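You operate a simulated robot arm through the tools that you are given. There is no shell and no other tool.

You run a simulated robot arm. Do the job below in one go: nothing can be reset, and whatever is moved stays where it is left.

TASK
Swap the empty white bobbin on the braiding stand for a full black one, then braid line 1.
Fine: turn notch A to the back first; the full one comes from the bobbin rack and the empty one goes there; line 1 of the braid card.

The check looks at the end state, three seconds after you hand in, the way a careful person would. Anything else that was tipped, shoved, dropped, spilled or broken makes it a failure.

THE ROBOT
A 6-joint arm with a two-finger parallel gripper, fixed in place. Base frame: the origin is at the foot of the arm, x ahead of it, y to its left, z up. Readings come in mm, rad, newtons and seconds.
With the tool pointing down near the work surface it reaches from about 260 to 680 mm from the base axis. Its first joint turns from -1.152 to 1.152 rad. Payload 2.9 kg.
The TCP is the grasp point between the finger pads, 30 mm short of the fingertips. In the tool frame z runs along the fingers and y along their closing line. Largest opening 110 mm; finger width 20, thickness 10; the body of the gripper, 48 by 112 mm, starts 55 mm behind the TCP.
Orientation is that of the tool frame in the base frame, as [roll, pitch, yaw] about the fixed x, y, z axes, in that order (R = Rz(yaw) Ry(pitch) Rx(roll)). With the fingers straight down and closing along the base's y, the tool's x points along the base's -x, its y along +y and its z along -z.

THE INTERFACE
- The arm moves only by the tool apply_moves. Its argument "steps" is a list that holds one entry, the list of rows, each a list of 7 numbers: the shift along the base's x, y, z in mm, then the turn, a rotation vector about the base's x, y, z in rad, then the opening, from 0 (shut) to 1 (fully open). In form: [[[tx, ty, tz, wx, wy, wz, jaw], ...]]. A call has 1 to 20 rows; each row is the pose to reach, as a shift and turn from the pose commanded when the call began. A row lasts 0.2 s, in which the tool goes at most 50 mm and 0.15 rad; a call with a longer step from one row to the next is refused whole, and so is a gripper value outside its range. Where a pose cannot be reached the arm comes as near as it can. A force on the tool above 40 N (or 10 N above the force at the start of the call, whichever is more), or a blocked arm, ends the call early, and 0.2 s more pass. Each finger travels about 108 mm/s and halts on what it meets, pressing with about 44 N; the grip force reading is that of the motor and also rises with nothing between the fingers. The clock runs only during rows and for 0.2 s after the last one: add rows that repeat a pose to give the fingers time. It gives the time, the measured TCP pose, the force on the tool (base axes), the opening and the grip force at its end, in the units of the frame above (readings bear some noise), with the torque about the TCP (base axes, N m) and any sound that the robot's microphone picked up.
- Cameras (640 x 400 px; columns grow to the right, rows downward): "scene" is fixed at [86.4, 457.1, 1393.8]; the picture's right is [-0.65, -0.76, 0.00], its down [-0.45, 0.38, -0.81] and it looks along [0.61, -0.52, -0.59] (base axes); focal length 214 px, centre (320, 200). "wrist" rides on the gripper at [73, 17, -103] in the tool frame; the picture's right is [-0.23, 0.97, 0.00], its down [-0.76, -0.18, -0.62] and it looks along [-0.61, -0.14, 0.78] (tool axes); focal length 222 px, centre (320, 200). There is no depth. A picture from a camera that has moved, and an enlarged one, comes with that camera's place and axes in the base frame and with its lens. The place of the scene camera against the robot may be out by one fixed shift of up to 25 mm in any direction.
- capture(camera): a new picture of that camera. No time passes.
- close_up(camera, box): a new picture of the part [left, top, right, bottom] of that camera's present view, enlarged. No time passes.
- close_job(): hands the job in; it is judged then, once.

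Places have to be worked out from the pictures, the camera data and where the tool is seen. Open the gripper and draw the arm clear of the work before you hand the job in, unless the task says otherwise.

The tools are called after ">>>" by a JSON object that holds its "op" and its "data". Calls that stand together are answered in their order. apply_moves: Moves the arm, as the interface text tells. Its arguments: {"type":"object","properties":{"steps":{"type":"array"}},"required":["steps"]} The other tools are called the same way: capture (camera) takes a picture; close_up (camera, box) takes an enlarged picture of a part of a camera's view; close_job () hands the job in.

At the start:

```text
time: 0.0
position: [310.2, 72.0, 1338.7]
ee_rot: [3.142, 0.002, -3.14]
contact_force: [0.3, -0.2, 1.1]
torque: [-0.03, 0.01, 0.01]
finger_gap: 109.9
finger_force: 0.0
```

scene: 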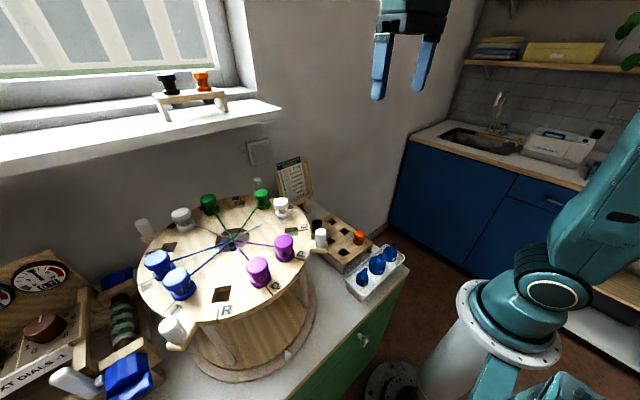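
wrist: 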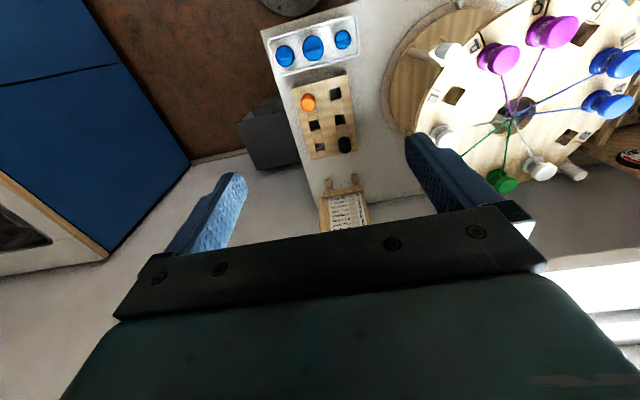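

I start by looking closely at the stand, the rack and the card in the scene picture before moving anything.

>>> {"op": "close_up", "data": {"camera": "scene", "box": [120, 160, 340, 300]}}

>>> {"op": "close_up", "data": {"camera": "scene", "box": [260, 150, 330, 200]}}

>>> {"op": "close_up", "data": {"camera": "scene", "box": [290, 200, 420, 310]}}

>>> {"op": "close_up", "data": {"camera": "scene", "box": [130, 240, 330, 390]}}

>>> {"op": "close_up", "data": {"camera": "scene", "box": [0, 240, 180, 400]}}

>>> {"op": "close_up", "data": {"camera": "wrist", "box": [380, 0, 640, 200]}}

>>> {"op": "close_up", "data": {"camera": "wrist", "box": [240, 0, 400, 240]}}

```text
2.86 times, centred on (230, 230) of scene
camera zoom: at [86.4, 457.1, 1393.8], right [-0.65, -0.76, 0.0], down [-0.45, 0.38, -0.81], along [0.61, -0.52, -0.59], focal length 613 px, centre (577, 114)
```

zoom: 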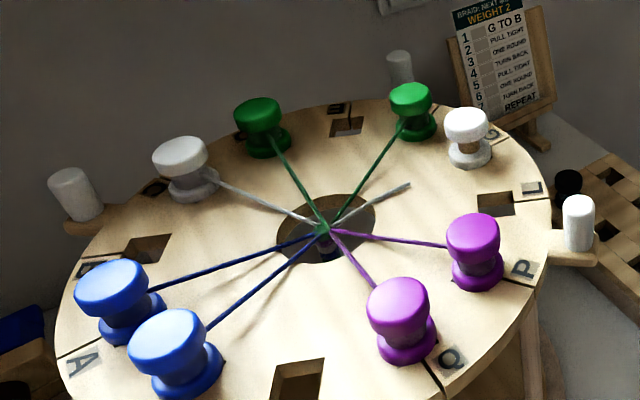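

```text
8.00 times, centred on (295, 175) of scene
camera zoom: at [86.4, 457.1, 1393.8], right [-0.65, -0.76, 0.0], down [-0.45, 0.38, -0.81], along [0.61, -0.52, -0.59], focal length 1716 px, centre (520, 400)
```

zoom: 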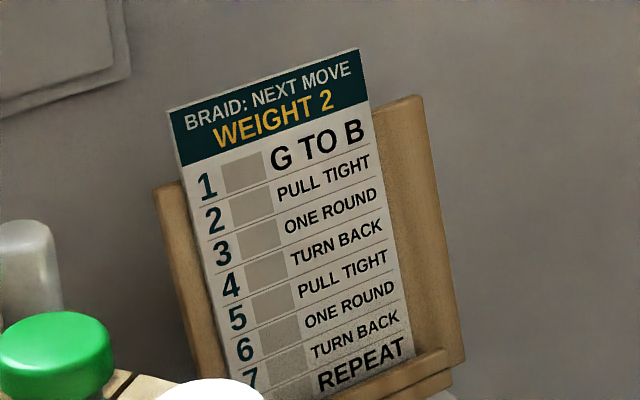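

```text
3.64 times, centred on (355, 255) of scene
camera zoom: at [86.4, 457.1, 1393.8], right [-0.65, -0.76, 0.0], down [-0.45, 0.38, -0.81], along [0.61, -0.52, -0.59], focal length 780 px, centre (193, 0)
```

zoom: 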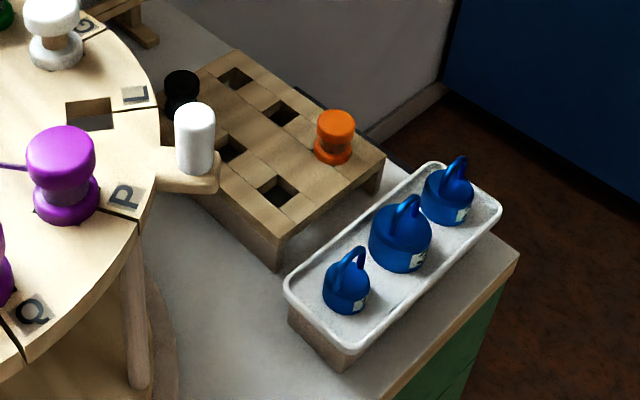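

```text
2.67 times, centred on (230, 315) of scene
camera zoom: at [86.4, 457.1, 1393.8], right [-0.65, -0.76, 0.0], down [-0.45, 0.38, -0.81], along [0.61, -0.52, -0.59], focal length 572 px, centre (560, -107)
```

zoom: 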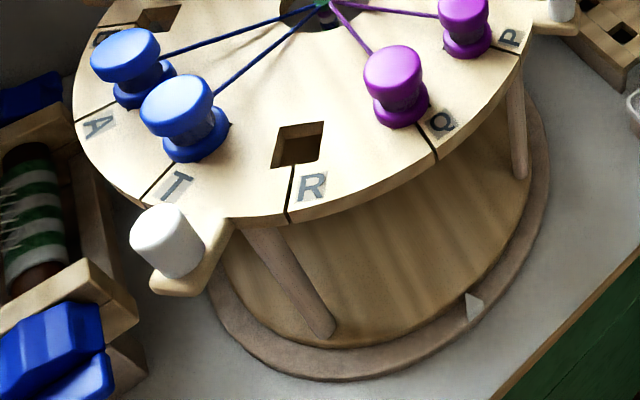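

```text
2.50 times, centred on (90, 320) of scene
camera zoom: at [86.4, 457.1, 1393.8], right [-0.65, -0.76, 0.0], down [-0.45, 0.38, -0.81], along [0.61, -0.52, -0.59], focal length 536 px, centre (895, -100)
```

zoom: 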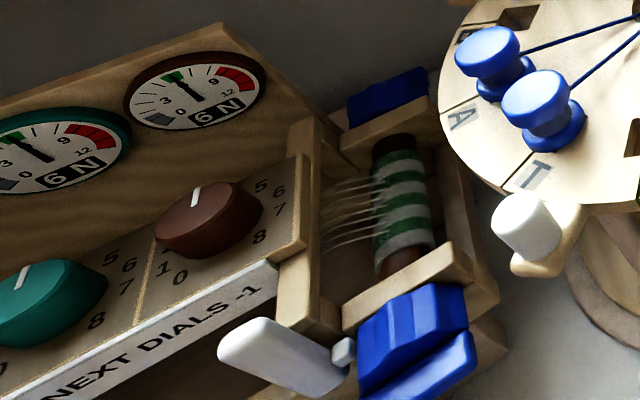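

```text
2.00 times, centred on (510, 100) of wrist
camera zoom: at [236.1, 89.1, 1442.8], right [0.23, 0.97, 0.0], down [0.76, -0.18, 0.63], along [0.61, -0.14, -0.78], focal length 444 px, centre (-60, 400)
```

zoom: 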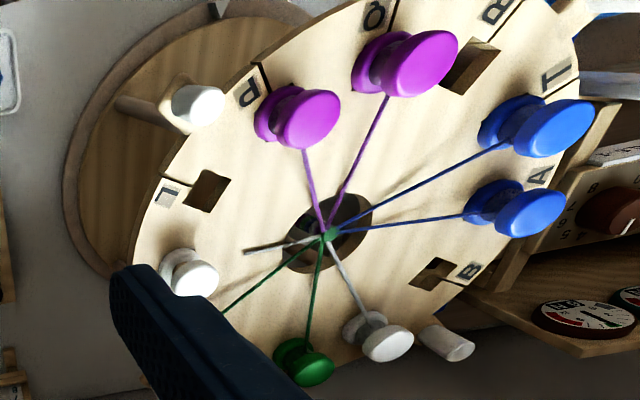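

```text
1.67 times, centred on (320, 120) of wrist
camera zoom: at [236.1, 89.1, 1442.8], right [0.23, 0.97, 0.0], down [0.76, -0.18, 0.63], along [0.61, -0.14, -0.78], focal length 370 px, centre (320, 333)
```

zoom: 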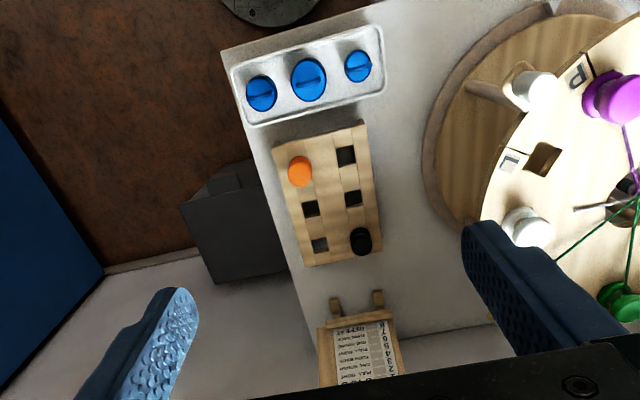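

The empty bobbin looks like the white one with a bare wooden core at notch G. A is now at the left (+y) of the stand, and "back" seems to be +x, towards the window wall. I raise the arm and carry it over the stand to look straight down at it.

>>> {"op": "apply_moves", "data": {"steps": [[[5, 0, 30, 0, 0, 0, 1], [10, 40, 60, 0, 0, 0, 1], [15, 85, 65, 0, 0, 0, 1], [20, 130, 65, 0, 0, 0, 1], [25, 175, 65, 0, 0, 0, 1], [30, 220, 65, 0, 0, 0, 1], [35, 265, 65, 0, 0, 0, 1], [40, 308, 65, 0, 0, 0, 1], [40, 308, 65, 0, 0, 0, 1]]]}}

```text
refused: row 2 steps farther than a row can; nothing moved
```

Row 2 was a 50.2 mm step, over the limit, so I resend with shorter steps.

>>> {"op": "apply_moves", "data": {"steps": [[[5, 0, 30, 0, 0, 0, 1], [10, 30, 55, 0, 0, 0, 1], [15, 70, 65, 0, 0, 0, 1], [20, 110, 65, 0, 0, 0, 1], [25, 150, 65, 0, 0, 0, 1], [30, 190, 65, 0, 0, 0, 1], [35, 230, 65, 0, 0, 0, 1], [40, 270, 65, 0, 0, 0, 1], [40, 308, 65, 0, 0, 0, 1], [40, 308, 65, 0, 0, 0, 1]]]}}

>>> {"op": "capture", "data": {"camera": "wrist"}}

>>> {"op": "capture", "data": {"camera": "scene"}}

```text
time: 2.2
position: [320.3, 338.6, 1331.7]
ee_rot: [3.14, 0.003, 3.141]
contact_force: [-0.4, 0.1, -0.8]
torque: [0.01, 0.01, -0.01]
finger_gap: 110.0
finger_force: 0.0
out of reach, approached as far as the arm can: row 2, 3, 4, 5, 6, 7, 8, 9, 10
```

```text
taken
camera wrist: at [247.1, 354.6, 1435.8], right [0.23, 0.97, 0.0], down [0.76, -0.18, 0.63], along [0.61, -0.14, -0.78], focal length 222 px, centre (320, 200)
```

wrist: 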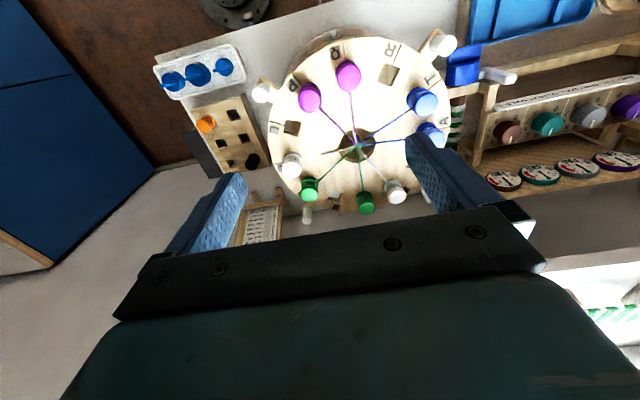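

```text
taken
```

scene: 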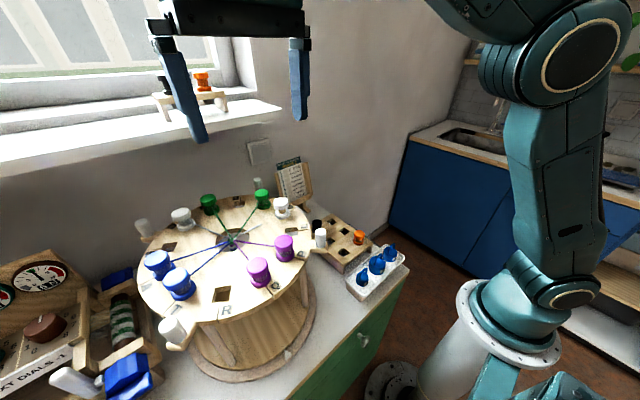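

The disc is now well in view. I take enlargements to read labels and positions before planning the turn.

>>> {"op": "close_up", "data": {"camera": "wrist", "box": [240, 25, 480, 225]}}

>>> {"op": "close_up", "data": {"camera": "wrist", "box": [260, 25, 360, 105]}}

>>> {"op": "close_up", "data": {"camera": "wrist", "box": [360, 25, 460, 105]}}

>>> {"op": "close_up", "data": {"camera": "wrist", "box": [260, 105, 360, 225]}}

>>> {"op": "close_up", "data": {"camera": "wrist", "box": [150, 35, 300, 185]}}

```text
2.00 times, centred on (360, 125) of wrist
camera zoom: at [247.1, 354.6, 1435.8], right [0.23, 0.97, 0.0], down [0.76, -0.18, 0.63], along [0.61, -0.14, -0.78], focal length 444 px, centre (240, 350)
```

zoom: 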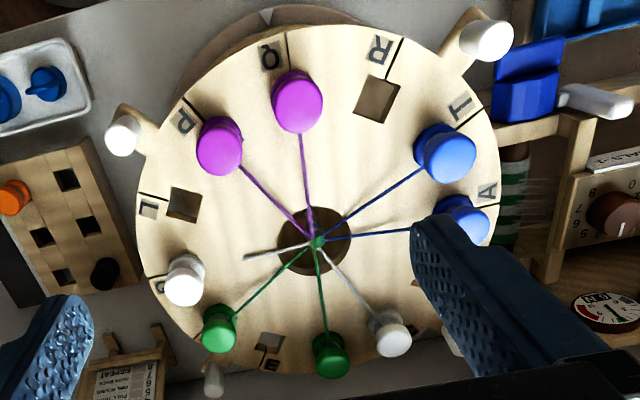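

```text
5.00 times, centred on (310, 65) of wrist
camera zoom: at [247.1, 354.6, 1435.8], right [0.23, 0.97, 0.0], down [0.76, -0.18, 0.63], along [0.61, -0.14, -0.78], focal length 1111 px, centre (370, 875)
```

zoom: 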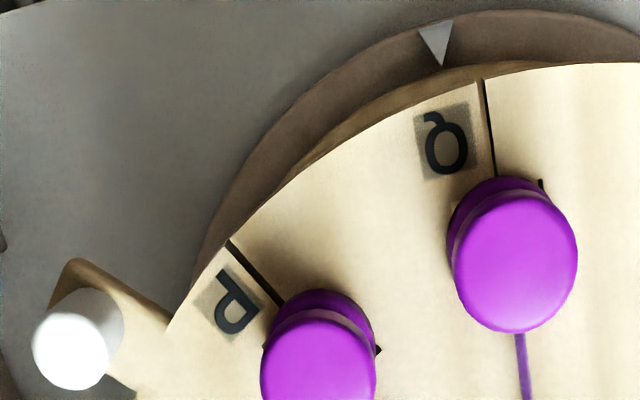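

```text
5.00 times, centred on (410, 65) of wrist
camera zoom: at [247.1, 354.6, 1435.8], right [0.23, 0.97, 0.0], down [0.76, -0.18, 0.63], along [0.61, -0.14, -0.78], focal length 1111 px, centre (-130, 875)
```

zoom: 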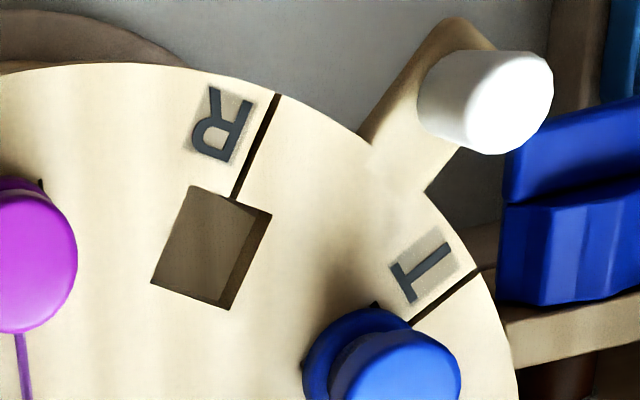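

```text
3.33 times, centred on (310, 165) of wrist
camera zoom: at [247.1, 354.6, 1435.8], right [0.23, 0.97, 0.0], down [0.76, -0.18, 0.63], along [0.61, -0.14, -0.78], focal length 740 px, centre (353, 317)
```

zoom: 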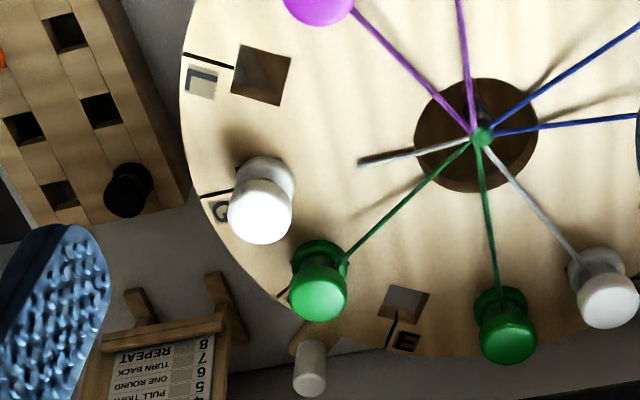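

```text
2.67 times, centred on (225, 110) of wrist
camera zoom: at [247.1, 354.6, 1435.8], right [0.23, 0.97, 0.0], down [0.76, -0.18, 0.63], along [0.61, -0.14, -0.78], focal length 592 px, centre (573, 440)
```

zoom: 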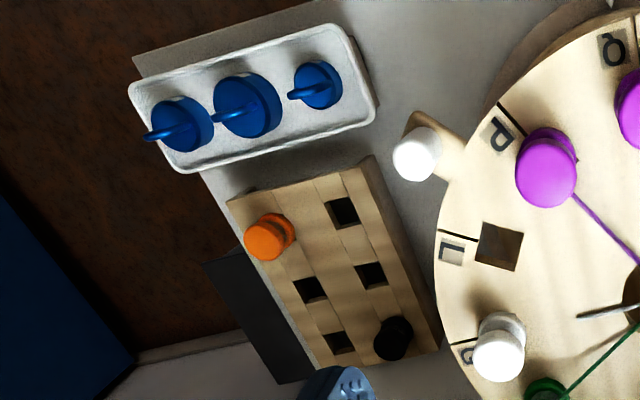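

Triangulating from the two wrist views, I put the disc top at z≈1063 with its hub near [430, 380]. A lies at +y (90°) and G at −y. White peg handles sit at ±45° and ±135° at radius ≈177, and the rack top is at z≈850. A must go to +x, a 90° clockwise turn, so I move towards the peg at −135° while staying high, turning the tool 45°.

>>> {"op": "apply_moves", "data": {"steps": [[[-2.5, -14, -13.5, 0, 0, 0.131, 1], [-5, -28, -27, 0, 0, 0.262, 1], [-7.5, -42, -41, 0, 0, 0.393, 1], [-10, -56, -55, 0, 0, 0.524, 1], [-12.5, -70, -68, 0, 0, 0.655, 1], [-15, -84, -82, 0, 0, 0.785, 1], [-15, -84, -82, 0, 0, 0.785, 1]]]}}

>>> {"op": "capture", "data": {"camera": "wrist"}}

```text
time: 3.8
position: [302.1, 257.1, 1251.4]
ee_rot: [-3.141, 0.002, -2.353]
contact_force: [-0.1, 0.1, 0.8]
torque: [0.02, 0.01, -0.01]
finger_gap: 110.2
finger_force: 0.1
```

```text
taken
camera wrist: at [238.7, 217.6, 1354.3], right [-0.53, 0.85, 0.0], down [0.66, 0.41, 0.63], along [0.53, 0.33, -0.78], focal length 222 px, centre (320, 200)
```

wrist: 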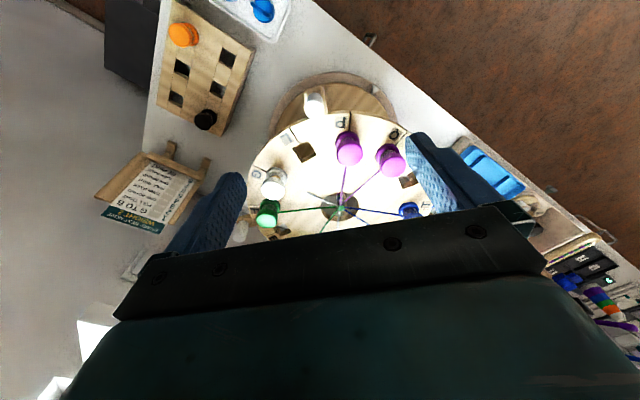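

The move tracked as expected. I enlarge the peg and the disc from this closer view to refine the geometry.

>>> {"op": "close_up", "data": {"camera": "wrist", "box": [240, 70, 440, 245]}}

>>> {"op": "close_up", "data": {"camera": "wrist", "box": [150, 0, 270, 150]}}

>>> {"op": "close_up", "data": {"camera": "wrist", "box": [280, 75, 360, 135]}}

>>> {"op": "close_up", "data": {"camera": "wrist", "box": [225, 150, 325, 245]}}

```text
2.29 times, centred on (340, 158) of wrist
camera zoom: at [238.7, 217.6, 1354.3], right [-0.53, 0.85, 0.0], down [0.66, 0.41, 0.63], along [0.53, 0.33, -0.78], focal length 508 px, centre (274, 297)
```

zoom: 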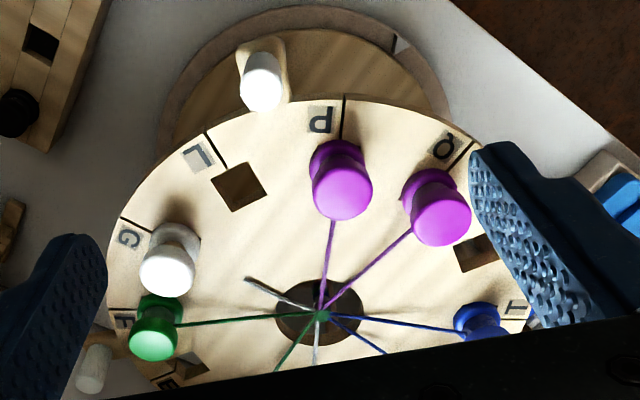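

```text
2.67 times, centred on (210, 75) of wrist
camera zoom: at [238.7, 217.6, 1354.3], right [-0.53, 0.85, 0.0], down [0.66, 0.41, 0.63], along [0.53, 0.33, -0.78], focal length 592 px, centre (613, 533)
```

zoom: 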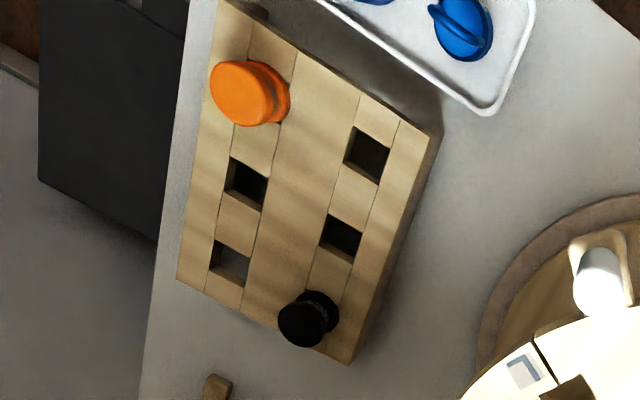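

```text
6.67 times, centred on (320, 105) of wrist
camera zoom: at [238.7, 217.6, 1354.3], right [-0.53, 0.85, 0.0], down [0.66, 0.41, 0.63], along [0.53, 0.33, -0.78], focal length 1481 px, centre (320, 833)
```

zoom: 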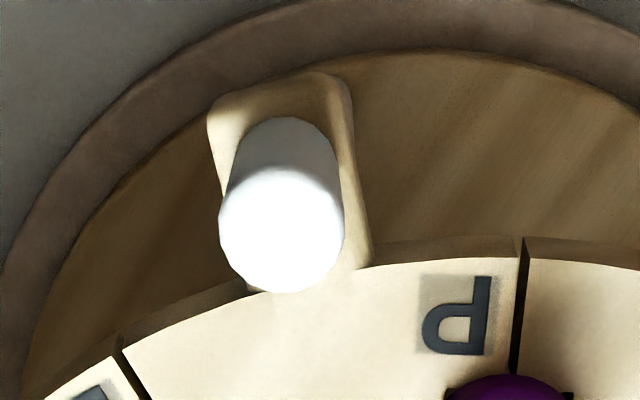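

```text
4.21 times, centred on (275, 198) of wrist
camera zoom: at [238.7, 217.6, 1354.3], right [-0.53, 0.85, 0.0], down [0.66, 0.41, 0.63], along [0.53, 0.33, -0.78], focal length 935 px, centre (510, 210)
```

zoom: 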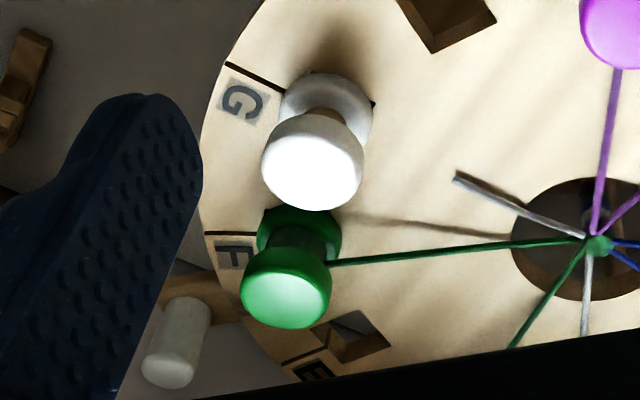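

The peg top comes out near [307, 252, 1099] with diameter ≈21, and the disc top at z≈1060. I come down to just above the peg with the fingers half open and check the alignment.

>>> {"op": "apply_moves", "data": {"steps": [[[2, -2, -40, 0, 0, 0, 0.6], [4.6, -4.7, -80, 0, 0, 0, 0.5], [4.6, -4.7, -111, 0, 0, 0, 0.5], [4.6, -4.7, -111, 0, 0, 0, 0.5]]]}}

>>> {"op": "capture", "data": {"camera": "wrist"}}

>>> {"op": "close_up", "data": {"camera": "scene", "box": [220, 130, 400, 280]}}

```text
time: 4.8
position: [306.3, 254.6, 1138.1]
ee_rot: [-3.14, 0.003, -2.356]
contact_force: [0.1, -0.4, 0.1]
torque: [0.02, 0.02, 0.02]
finger_gap: 54.9
finger_force: 0.0
```

```text
taken
camera wrist: at [243.5, 214.7, 1242.4], right [-0.53, 0.85, 0.0], down [0.66, 0.41, 0.63], along [0.53, 0.33, -0.78], focal length 222 px, centre (320, 200)
```

wrist: 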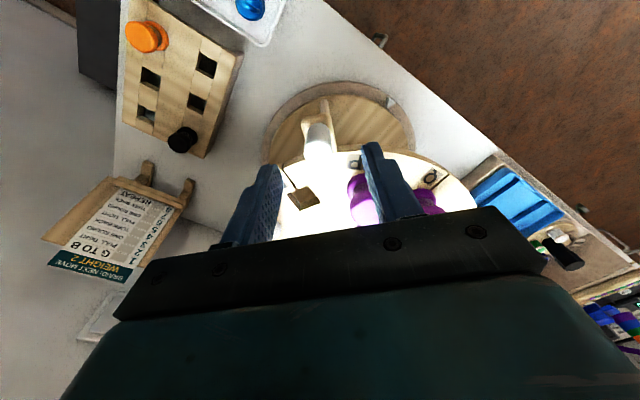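

```text
2.67 times, centred on (310, 205) of scene
camera zoom: at [86.4, 457.1, 1393.8], right [-0.65, -0.76, 0.0], down [-0.45, 0.38, -0.81], along [0.61, -0.52, -0.59], focal length 572 px, centre (347, 187)
```

zoom: 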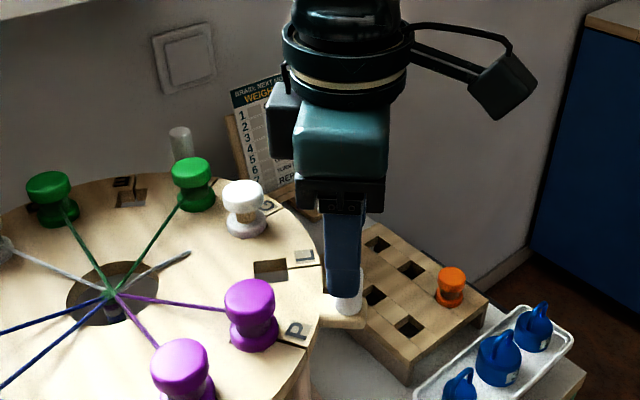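

The fingers straddle the peg as intended. I lower 42 mm so the tips stay about 6 mm above the tab, then close to a loose fit of about 26 mm.

>>> {"op": "apply_moves", "data": {"steps": [[[0.5, -1.5, -20, 0, 0, 0, 0.5], [0.5, -1.5, -42, 0, 0, 0, 0.5], [0.5, -1.5, -42, 0, 0, 0, 0.35], [0.5, -1.5, -42, 0, 0, 0, 0.25], [0.5, -1.5, -42, 0, 0, 0, 0.25]]]}}

>>> {"op": "close_up", "data": {"camera": "scene", "box": [250, 160, 370, 270]}}

>>> {"op": "close_up", "data": {"camera": "wrist", "box": [220, 80, 460, 230]}}

```text
time: 6.0
position: [306.2, 251.6, 1097.2]
ee_rot: [-3.141, 0.001, -2.357]
contact_force: [-0.5, -0.4, 0.8]
torque: [-0.01, 0.0, -0.02]
finger_gap: 27.4
finger_force: 0.1
```

```text
3.64 times, centred on (310, 215) of scene
camera zoom: at [86.4, 457.1, 1393.8], right [-0.65, -0.76, 0.0], down [-0.45, 0.38, -0.81], along [0.61, -0.52, -0.59], focal length 780 px, centre (356, 146)
```

zoom: 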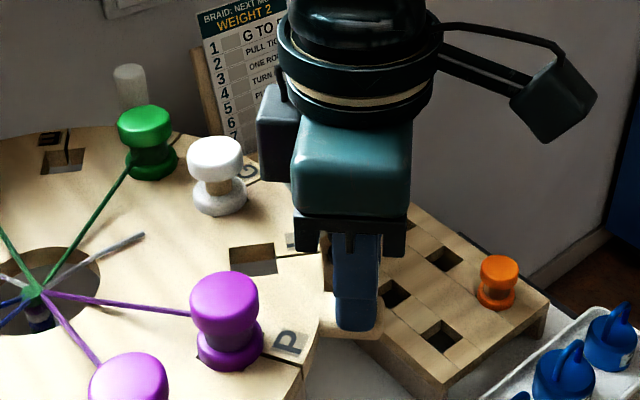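

```text
2.67 times, centred on (340, 155) of wrist
camera zoom: at [244.3, 213.1, 1200.6], right [-0.53, 0.85, 0.0], down [0.66, 0.41, 0.63], along [0.53, 0.33, -0.78], focal length 592 px, centre (267, 320)
```

zoom: 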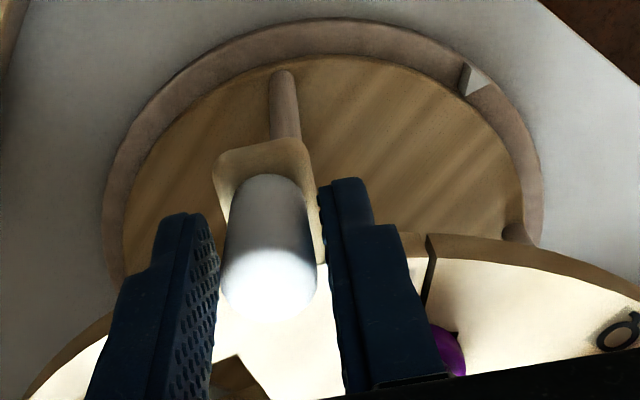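

The peg sits between the pads with little clearance. I start the clockwise sweep about the hub with a short 0.2 rad arc and watch the force.

>>> {"op": "apply_moves", "data": {"steps": [[[-6.2, 6.4, 0, 0, 0, -0.05, 0.25], [-12.1, 13.0, 0, 0, 0, -0.1, 0.25], [-17.7, 20.0, 0, 0, 0, -0.15, 0.25], [-22.9, 27.2, 0, 0, 0, -0.2, 0.25], [-22.9, 27.2, 0, 0, 0, -0.2, 0.25]]]}}

>>> {"op": "close_up", "data": {"camera": "scene", "box": [120, 150, 360, 320]}}

>>> {"op": "close_up", "data": {"camera": "wrist", "box": [220, 80, 460, 230]}}

```text
time: 7.2
position: [284.4, 280.4, 1097.2]
ee_rot: [-3.141, 0.0, -2.56]
contact_force: [1.2, -1.6, 0.0]
torque: [-0.02, -0.03, 0.02]
finger_gap: 28.2
finger_force: 0.9
```

```text
2.35 times, centred on (240, 235) of scene
camera zoom: at [86.4, 457.1, 1393.8], right [-0.65, -0.76, 0.0], down [-0.45, 0.38, -0.81], along [0.61, -0.52, -0.59], focal length 505 px, centre (508, 118)
```

zoom: 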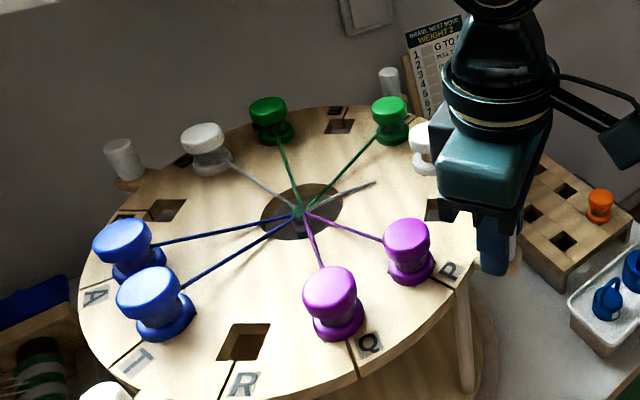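

```text
2.67 times, centred on (340, 155) of wrist
camera zoom: at [214.2, 254.3, 1200.8], right [-0.35, 0.94, 0.0], down [0.73, 0.27, 0.63], along [0.59, 0.22, -0.78], focal length 592 px, centre (267, 320)
```

zoom: 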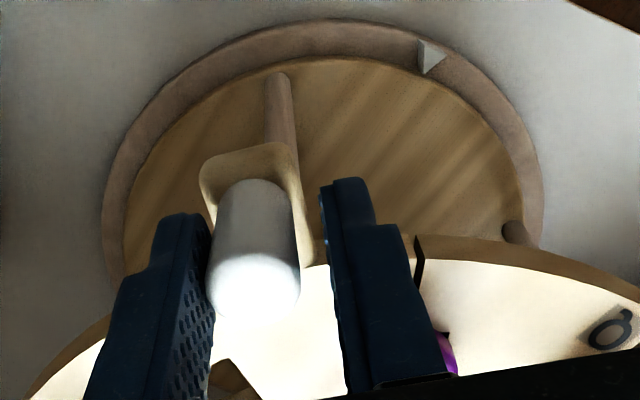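

The disc turns freely with only about 2 N, the peg riding against the trailing finger. I continue the arc by 0.9 rad.

>>> {"op": "apply_moves", "data": {"steps": [[[-7.1, 11.3, 0, 0, 0, -0.075, 0.25], [-13.3, 23.1, 0, 0, 0, -0.15, 0.25], [-18.7, 35.3, 0, 0, 0, -0.225, 0.25], [-23.1, 47.9, 0, 0, 0, -0.3, 0.25], [-26.5, 60.8, 0, 0, 0, -0.375, 0.25], [-29.0, 73.9, 0, 0, 0, -0.45, 0.25], [-30.5, 87.1, 0, 0, 0, -0.525, 0.25], [-31.0, 100.5, 0, 0, 0, -0.6, 0.25], [-30.5, 113.8, 0, 0, 0, -0.675, 0.25], [-29.0, 127.0, 0, 0, 0, -0.75, 0.25], [-26.5, 140.2, 0, 0, 0, -0.825, 0.25], [-23.0, 153.0, 0, 0, 0, -0.9, 0.25], [-23.0, 153.0, 0, 0, 0, -0.9, 0.25]]]}}

>>> {"op": "capture", "data": {"camera": "scene"}}

>>> {"op": "close_up", "data": {"camera": "wrist", "box": [220, 80, 460, 230]}}

```text
time: 10.0
position: [262.3, 432.2, 1096.8]
ee_rot: [-3.141, 0.004, 2.828]
contact_force: [0.1, 0.3, -0.4]
torque: [-0.01, -0.02, 0.0]
finger_gap: 27.6
finger_force: 0.0
```

```text
taken
```

scene: 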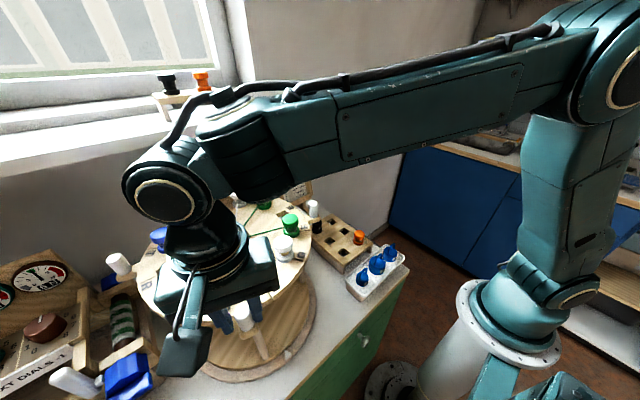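

```text
2.67 times, centred on (340, 155) of wrist
camera zoom: at [198.1, 470.9, 1201.0], right [0.52, 0.85, 0.0], down [0.67, -0.41, 0.63], along [0.53, -0.32, -0.78], focal length 592 px, centre (267, 320)
```

zoom: 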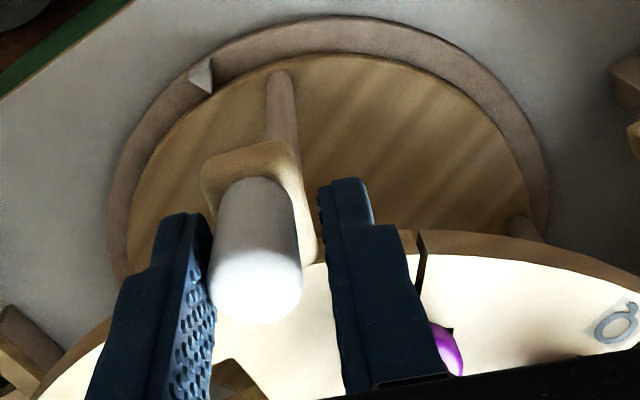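

The disc follows without load. I sweep another 0.45 rad, slowly at the end, and then measure where A is.

>>> {"op": "apply_moves", "data": {"steps": [[[4.4, 12.6, 0, 0, 0, -0.075, 0.25], [9.8, 24.8, 0, 0, 0, -0.15, 0.25], [16.0, 36.6, 0, 0, 0, -0.225, 0.25], [23.2, 47.9, 0, 0, 0, -0.3, 0.25], [31.1, 58.6, 0, 0, 0, -0.375, 0.25], [36.2, 64.8, 0, 0, 0, -0.42, 0.25], [39.8, 68.7, 0, 0, 0, -0.45, 0.25], [39.8, 68.7, 0, 0, 0, -0.45, 0.25]]]}}

>>> {"op": "capture", "data": {"camera": "wrist"}}

>>> {"op": "close_up", "data": {"camera": "wrist", "box": [220, 80, 460, 230]}}

>>> {"op": "close_up", "data": {"camera": "scene", "box": [120, 180, 340, 340]}}

```text
time: 11.8
position: [301.4, 500.0, 1097.9]
ee_rot: [3.141, 0.003, 2.374]
contact_force: [1.1, 0.9, -0.1]
torque: [0.04, -0.01, 0.0]
finger_gap: 28.9
finger_force: 0.6
```

```text
taken
camera wrist: at [260.6, 563.2, 1201.4], right [0.84, 0.54, 0.0], down [0.42, -0.66, 0.62], along [0.34, -0.52, -0.78], focal length 222 px, centre (320, 200)
```

wrist: 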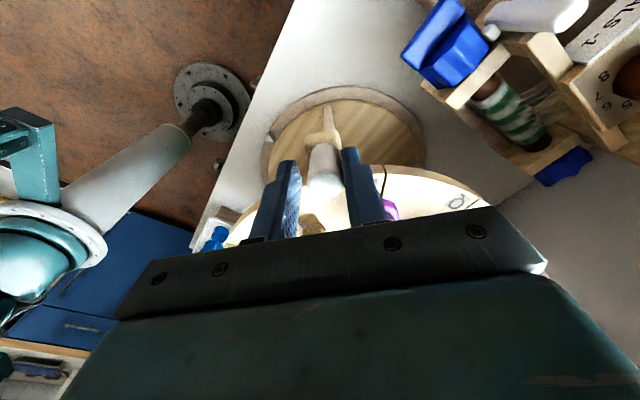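

```text
2.67 times, centred on (340, 155) of wrist
camera zoom: at [260.6, 563.2, 1201.4], right [0.84, 0.54, 0.0], down [0.42, -0.66, 0.62], along [0.34, -0.52, -0.78], focal length 592 px, centre (267, 320)
```

zoom: 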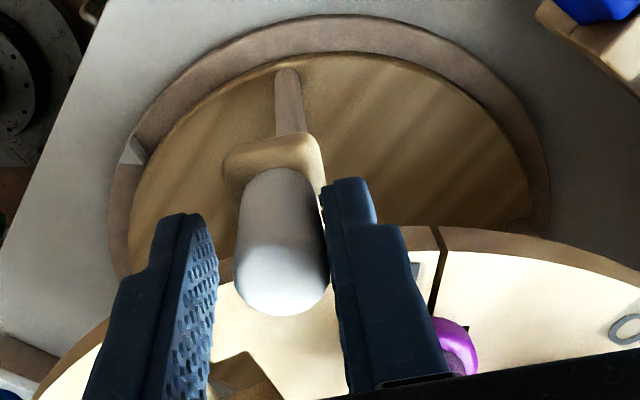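

```text
2.50 times, centred on (230, 260) of scene
camera zoom: at [86.4, 457.2, 1393.8], right [-0.65, -0.76, 0.0], down [-0.45, 0.38, -0.81], along [0.61, -0.52, -0.59], focal length 536 px, centre (545, 50)
```

zoom: 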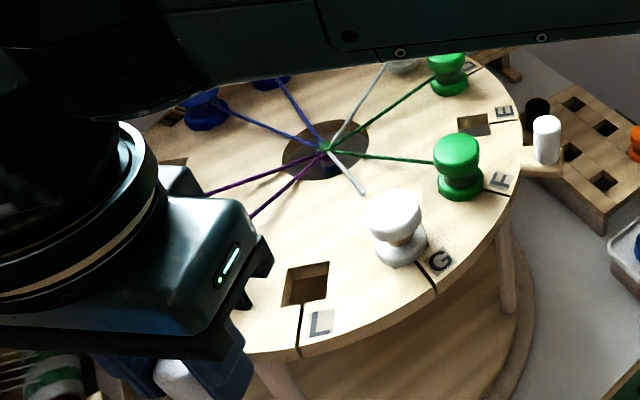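

The peg now presses lightly on the leading finger, so a detent seems to be drawing the disc on to its next stop. I open the fingers to let it settle, then rise clear and look.

>>> {"op": "apply_moves", "data": {"steps": [[[0, 0, 0, 0, 0, 0, 0.35], [0, 0, 0, 0, 0, 0, 0.45], [0, 0, 0, 0, 0, 0, 0.5], [0, 0, 25, 0, 0, 0, 0.5], [0, 0, 60, 0, 0, 0, 0.5], [0, 0, 100, 0, 0, 0, 0.5], [0, 0, 100, 0, 0, 0, 0.5]]]}}

>>> {"op": "capture", "data": {"camera": "wrist"}}

>>> {"op": "close_up", "data": {"camera": "wrist", "box": [220, 60, 540, 230]}}

```text
time: 13.4
position: [300.2, 500.9, 1198.2]
ee_rot: [-3.14, 0.002, 2.376]
contact_force: [-0.1, 0.0, 0.1]
torque: [-0.04, 0.0, 0.0]
finger_gap: 55.0
finger_force: 0.1
```

```text
taken
camera wrist: at [259.1, 563.8, 1302.2], right [0.84, 0.55, 0.0], down [0.43, -0.65, 0.63], along [0.34, -0.52, -0.78], focal length 222 px, centre (320, 200)
```

wrist: 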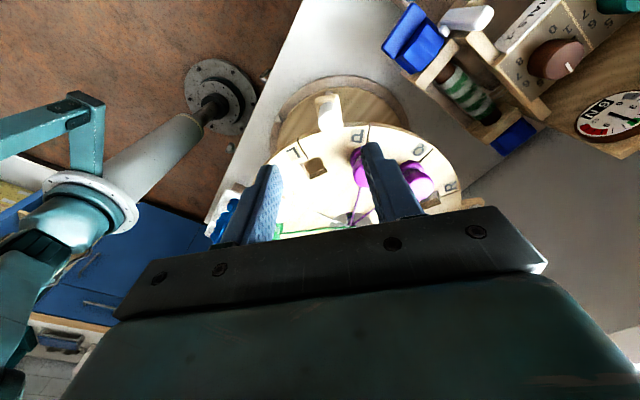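

```text
2.00 times, centred on (380, 145) of wrist
camera zoom: at [259.1, 563.8, 1302.2], right [0.84, 0.55, 0.0], down [0.43, -0.65, 0.63], along [0.34, -0.52, -0.78], focal length 444 px, centre (200, 310)
```

zoom: 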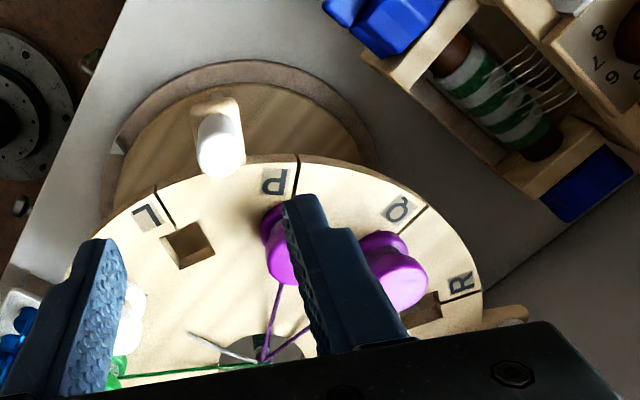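

The disc settled and the fingers are clear. I rise and go back to a square overview position to verify that A is at the back.

>>> {"op": "apply_moves", "data": {"steps": [[[0, -10, 30, 0, 0, 0.12, 0.5], [1, -35, 55, 0, 0, 0.25, 0.5], [2, -60, 80, 0, 0, 0.38, 0.6], [3, -90, 100, 0, 0, 0.51, 0.8], [4, -115, 115, 0, 0, 0.64, 1], [5, -135, 125, 0, 0, 0.766, 1], [5, -135, 125, 0, 0, 0.766, 1]]]}}

>>> {"op": "capture", "data": {"camera": "wrist"}}

>>> {"op": "close_up", "data": {"camera": "wrist", "box": [240, 25, 480, 225]}}

>>> {"op": "close_up", "data": {"camera": "scene", "box": [120, 160, 340, 300]}}

```text
time: 15.0
position: [305.8, 366.2, 1321.6]
ee_rot: [3.141, -0.001, -3.14]
contact_force: [-0.2, 1.0, 0.5]
torque: [0.03, 0.03, -0.01]
finger_gap: 109.9
finger_force: 0.1
out of reach, approached as far as the arm can: row 1
```

```text
taken
camera wrist: at [233.4, 383.3, 1425.6], right [0.23, 0.97, 0.0], down [0.76, -0.18, 0.63], along [0.61, -0.14, -0.78], focal length 222 px, centre (320, 200)
```

wrist: 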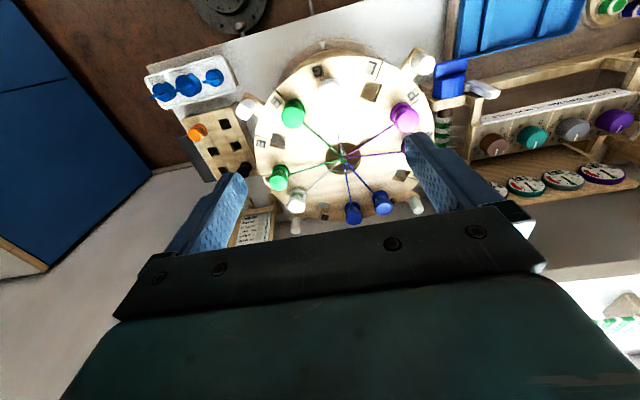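

```text
2.00 times, centred on (360, 125) of wrist
camera zoom: at [233.4, 383.3, 1425.6], right [0.23, 0.97, 0.0], down [0.76, -0.18, 0.63], along [0.61, -0.14, -0.78], focal length 444 px, centre (240, 350)
```

zoom: 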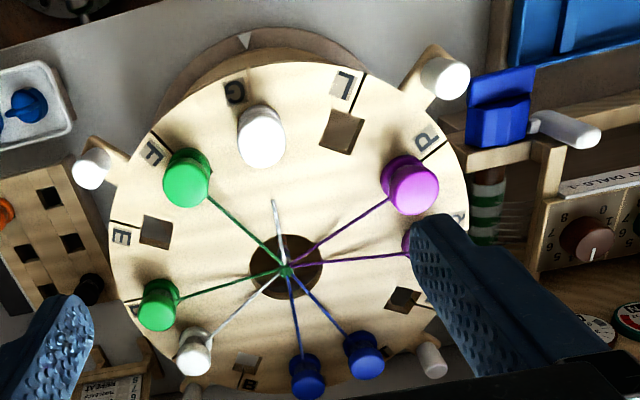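

```text
2.86 times, centred on (230, 230) of scene
camera zoom: at [86.4, 457.1, 1393.8], right [-0.65, -0.76, 0.0], down [-0.45, 0.38, -0.81], along [0.61, -0.52, -0.59], focal length 613 px, centre (577, 114)
```

zoom: 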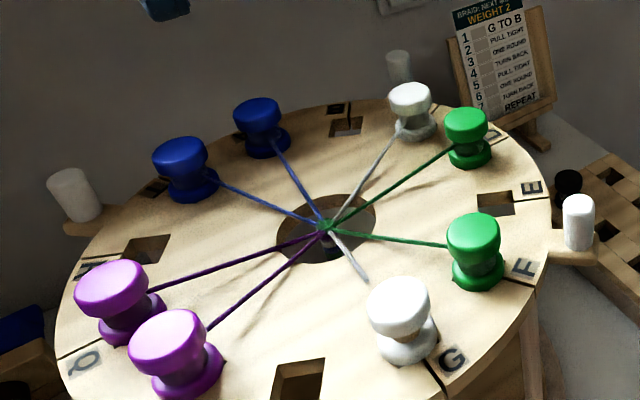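

The pegs and holes sit exactly where they did before, with A now at the back (+x), B empty at −30°, and G at the front. Next I zoom in on the G bobbin, the B hole and the black bobbin for details.

>>> {"op": "close_up", "data": {"camera": "wrist", "box": [300, 55, 350, 100]}}

>>> {"op": "close_up", "data": {"camera": "wrist", "box": [225, 130, 275, 185]}}

>>> {"op": "close_up", "data": {"camera": "scene", "box": [240, 225, 300, 275]}}

>>> {"op": "close_up", "data": {"camera": "scene", "box": [300, 205, 370, 255]}}

>>> {"op": "close_up", "data": {"camera": "wrist", "box": [330, 175, 400, 220]}}

>>> {"op": "close_up", "data": {"camera": "scene", "box": [225, 180, 285, 225]}}

>>> {"op": "close_up", "data": {"camera": "scene", "box": [145, 60, 235, 125]}}

```text
8.89 times, centred on (325, 78) of wrist
camera zoom: at [233.4, 383.3, 1425.6], right [0.23, 0.97, 0.0], down [0.76, -0.18, 0.63], along [0.61, -0.14, -0.78], focal length 1974 px, centre (276, 1289)
```

zoom: 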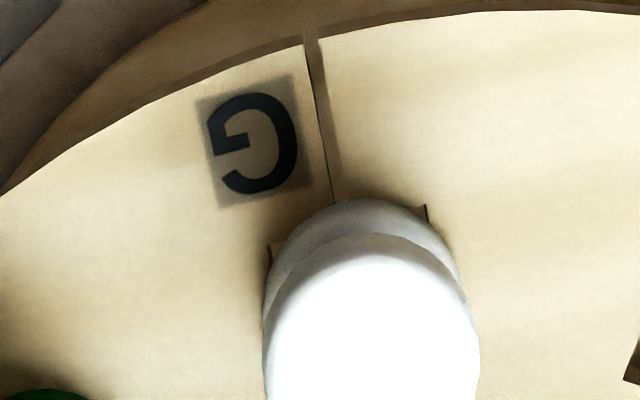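

```text
7.27 times, centred on (250, 158) of wrist
camera zoom: at [233.4, 383.3, 1425.6], right [0.23, 0.97, 0.0], down [0.76, -0.18, 0.63], along [0.61, -0.14, -0.78], focal length 1615 px, centre (829, 509)
```

zoom: 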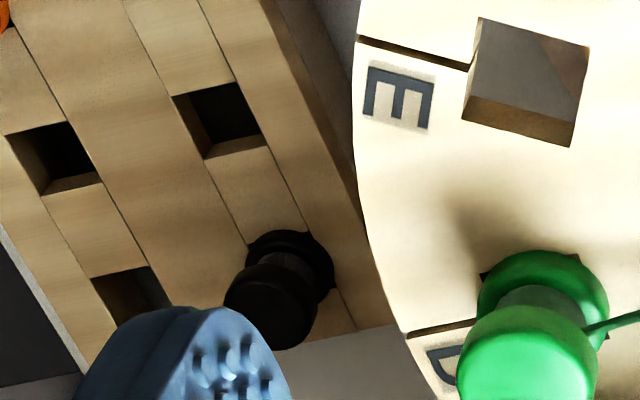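

```text
8.00 times, centred on (270, 250) of scene
camera zoom: at [86.4, 457.1, 1393.8], right [-0.65, -0.76, 0.0], down [-0.45, 0.38, -0.81], along [0.61, -0.52, -0.59], focal length 1716 px, centre (720, -200)
```

zoom: 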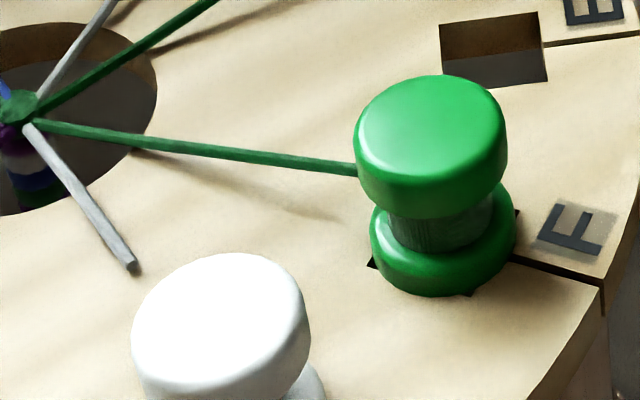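

```text
8.00 times, centred on (335, 230) of scene
camera zoom: at [86.4, 457.1, 1393.8], right [-0.65, -0.76, 0.0], down [-0.45, 0.38, -0.81], along [0.61, -0.52, -0.59], focal length 1716 px, centre (200, -40)
```

zoom: 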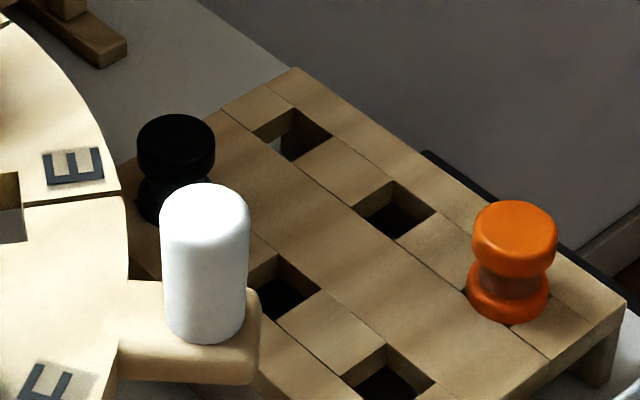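

```text
8.89 times, centred on (365, 198) of wrist
camera zoom: at [233.4, 383.3, 1425.6], right [0.23, 0.97, 0.0], down [0.76, -0.18, 0.63], along [0.61, -0.14, -0.78], focal length 1974 px, centre (-80, 222)
```

zoom: 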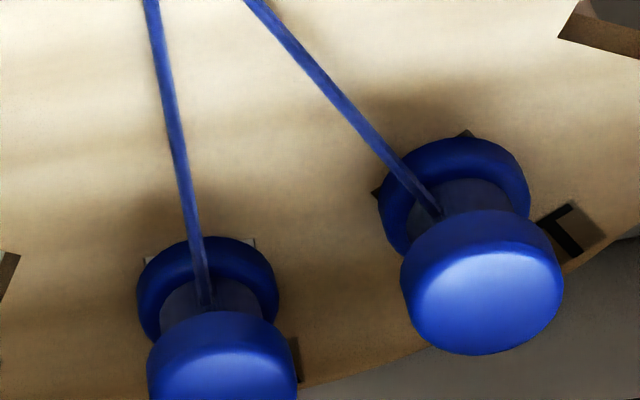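

```text
8.89 times, centred on (255, 202) of scene
camera zoom: at [86.4, 457.1, 1393.8], right [-0.65, -0.76, 0.0], down [-0.45, 0.38, -0.81], along [0.61, -0.52, -0.59], focal length 1906 px, centre (898, 178)
```

zoom: 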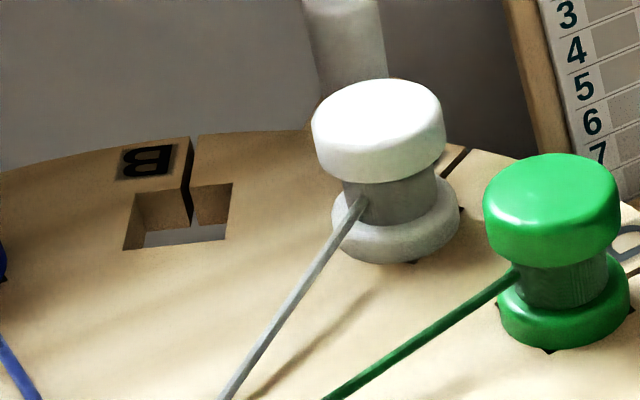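

```text
6.15 times, centred on (190, 92) of scene
camera zoom: at [86.4, 457.1, 1393.8], right [-0.65, -0.76, 0.0], down [-0.45, 0.38, -0.81], along [0.61, -0.52, -0.59], focal length 1320 px, centre (1120, 862)
```

zoom: 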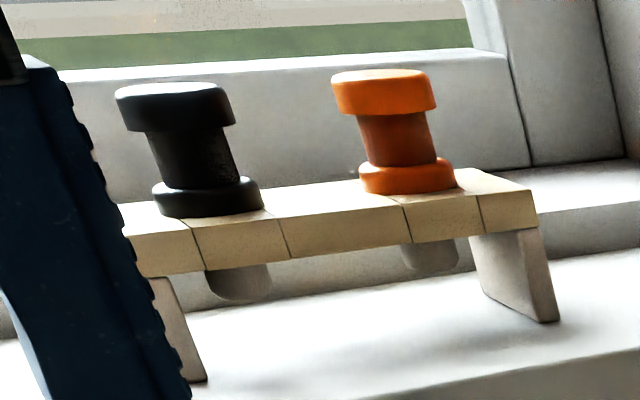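

A is exactly at the back by the slit geometry, the hub is at ≈[431.5, 379.5], and the empty bobbin at G stands at ≈[315, 379.6] with its top near z≈1098. The sill bobbins are far out of reach, so the bobbin rack is the table one. I come down over G with the jaws at about 47 mm and stop above it to check.

>>> {"op": "apply_moves", "data": {"steps": [[[3, 4, -45, 0, 0, 0, 0.8], [6, 9, -90, 0, 0, 0, 0.6], [9.2, 13.4, -135, 0, 0, 0, 0.43], [9.2, 13.4, -181, 0, 0, 0, 0.43], [9.2, 13.4, -181, 0, 0, 0, 0.43]]]}}

>>> {"op": "capture", "data": {"camera": "wrist"}}

>>> {"op": "close_up", "data": {"camera": "wrist", "box": [220, 80, 420, 230]}}

>>> {"op": "close_up", "data": {"camera": "scene", "box": [190, 170, 350, 290]}}

```text
time: 16.2
position: [315.4, 378.9, 1142.3]
ee_rot: [-3.141, 0.003, -3.141]
contact_force: [0.0, -1.0, 1.6]
torque: [-0.03, -0.02, -0.02]
finger_gap: 47.4
finger_force: 0.0
```

```text
taken
camera wrist: at [242.3, 395.4, 1245.9], right [0.23, 0.97, 0.0], down [0.76, -0.18, 0.63], along [0.61, -0.14, -0.78], focal length 222 px, centre (320, 200)
```

wrist: 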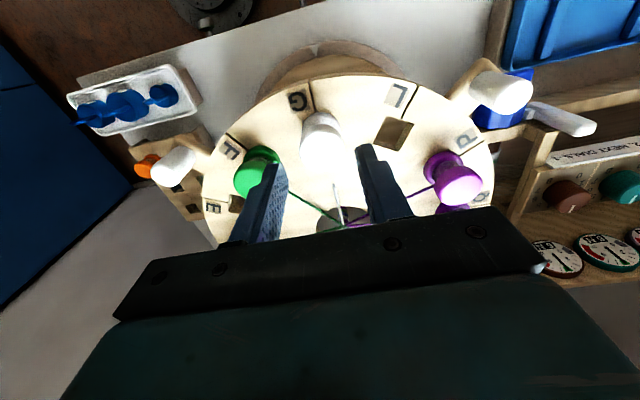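

```text
2.67 times, centred on (320, 155) of wrist
camera zoom: at [242.3, 395.4, 1245.9], right [0.23, 0.97, 0.0], down [0.76, -0.18, 0.63], along [0.61, -0.14, -0.78], focal length 592 px, centre (320, 320)
```

zoom: 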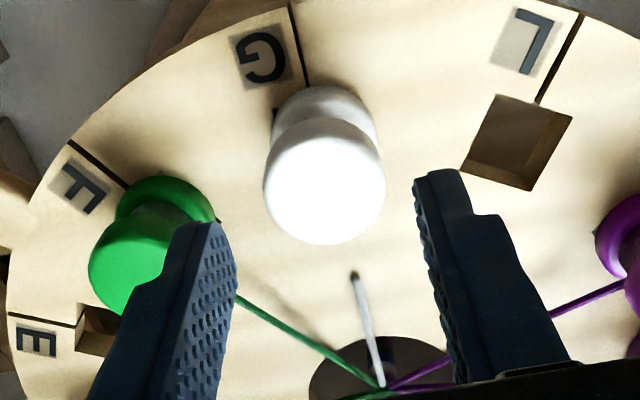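

```text
3.33 times, centred on (270, 230) of scene
camera zoom: at [86.4, 457.1, 1393.8], right [-0.65, -0.76, 0.0], down [-0.45, 0.38, -0.81], along [0.61, -0.52, -0.59], focal length 715 px, centre (487, 100)
```

zoom: 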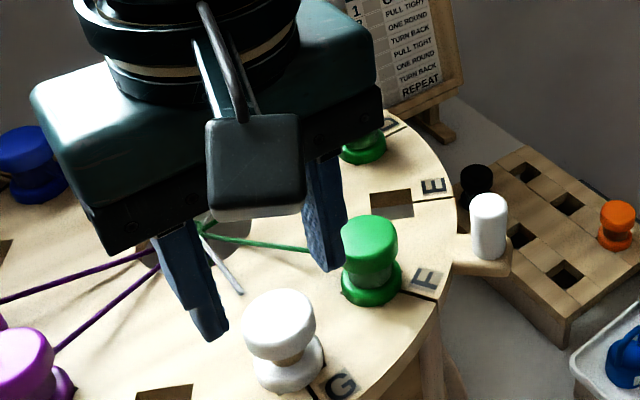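

The white bobbin's top is centred at [314.9, 379.7], right below the jaws, with the green F bobbin about 7 mm clear of the left finger. I go straight down 47 mm and close on the bobbin.

>>> {"op": "apply_moves", "data": {"steps": [[[-0.4, 0.7, -20, 0, 0, 0, 0.43], [-0.4, 0.7, -38, 0, 0, 0, 0.43], [-0.4, 0.7, -47, 0, 0, 0, 0.43], [-0.4, 0.7, -47, 0, 0, 0, 0.33], [-0.4, 0.7, -47, 0, 0, 0, 0.24], [-0.4, 0.7, -47, 0, 0, 0, 0.2], [-0.4, 0.7, -47, 0, 0, 0, 0.2]]]}}

>>> {"op": "close_up", "data": {"camera": "wrist", "box": [220, 80, 420, 230]}}

>>> {"op": "close_up", "data": {"camera": "scene", "box": [190, 170, 350, 290]}}

```text
time: 17.8
position: [314.5, 379.8, 1095.0]
ee_rot: [-3.14, 0.002, 3.141]
contact_force: [0.4, -0.5, -1.3]
torque: [0.02, 0.01, -0.01]
finger_gap: 33.4
finger_force: 44.0
```

```text
2.67 times, centred on (320, 155) of wrist
camera zoom: at [241.4, 396.8, 1198.4], right [0.23, 0.97, 0.0], down [0.76, -0.18, 0.63], along [0.61, -0.14, -0.78], focal length 592 px, centre (320, 320)
```

zoom: 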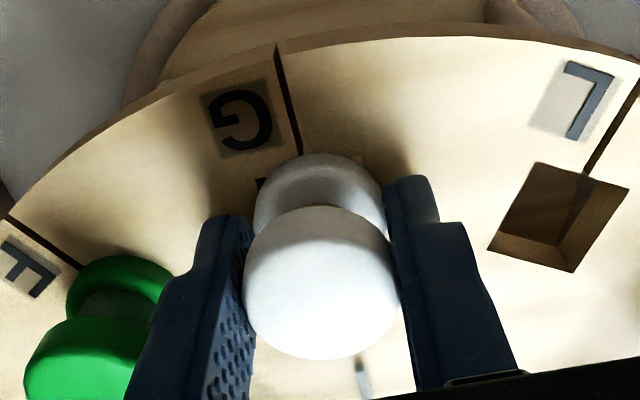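

```text
3.33 times, centred on (270, 230) of scene
camera zoom: at [86.4, 457.1, 1393.8], right [-0.65, -0.76, 0.0], down [-0.45, 0.38, -0.81], along [0.61, -0.52, -0.59], focal length 715 px, centre (487, 100)
```

zoom: 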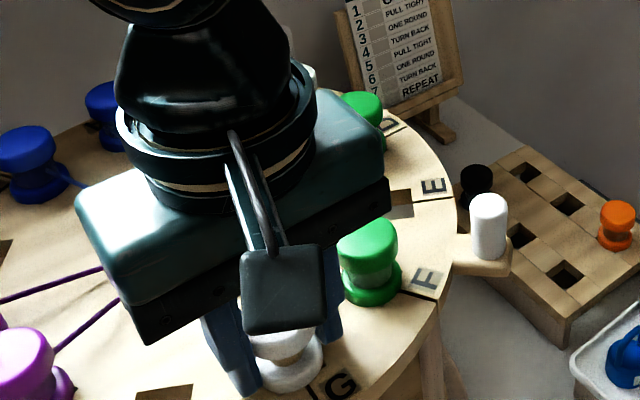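

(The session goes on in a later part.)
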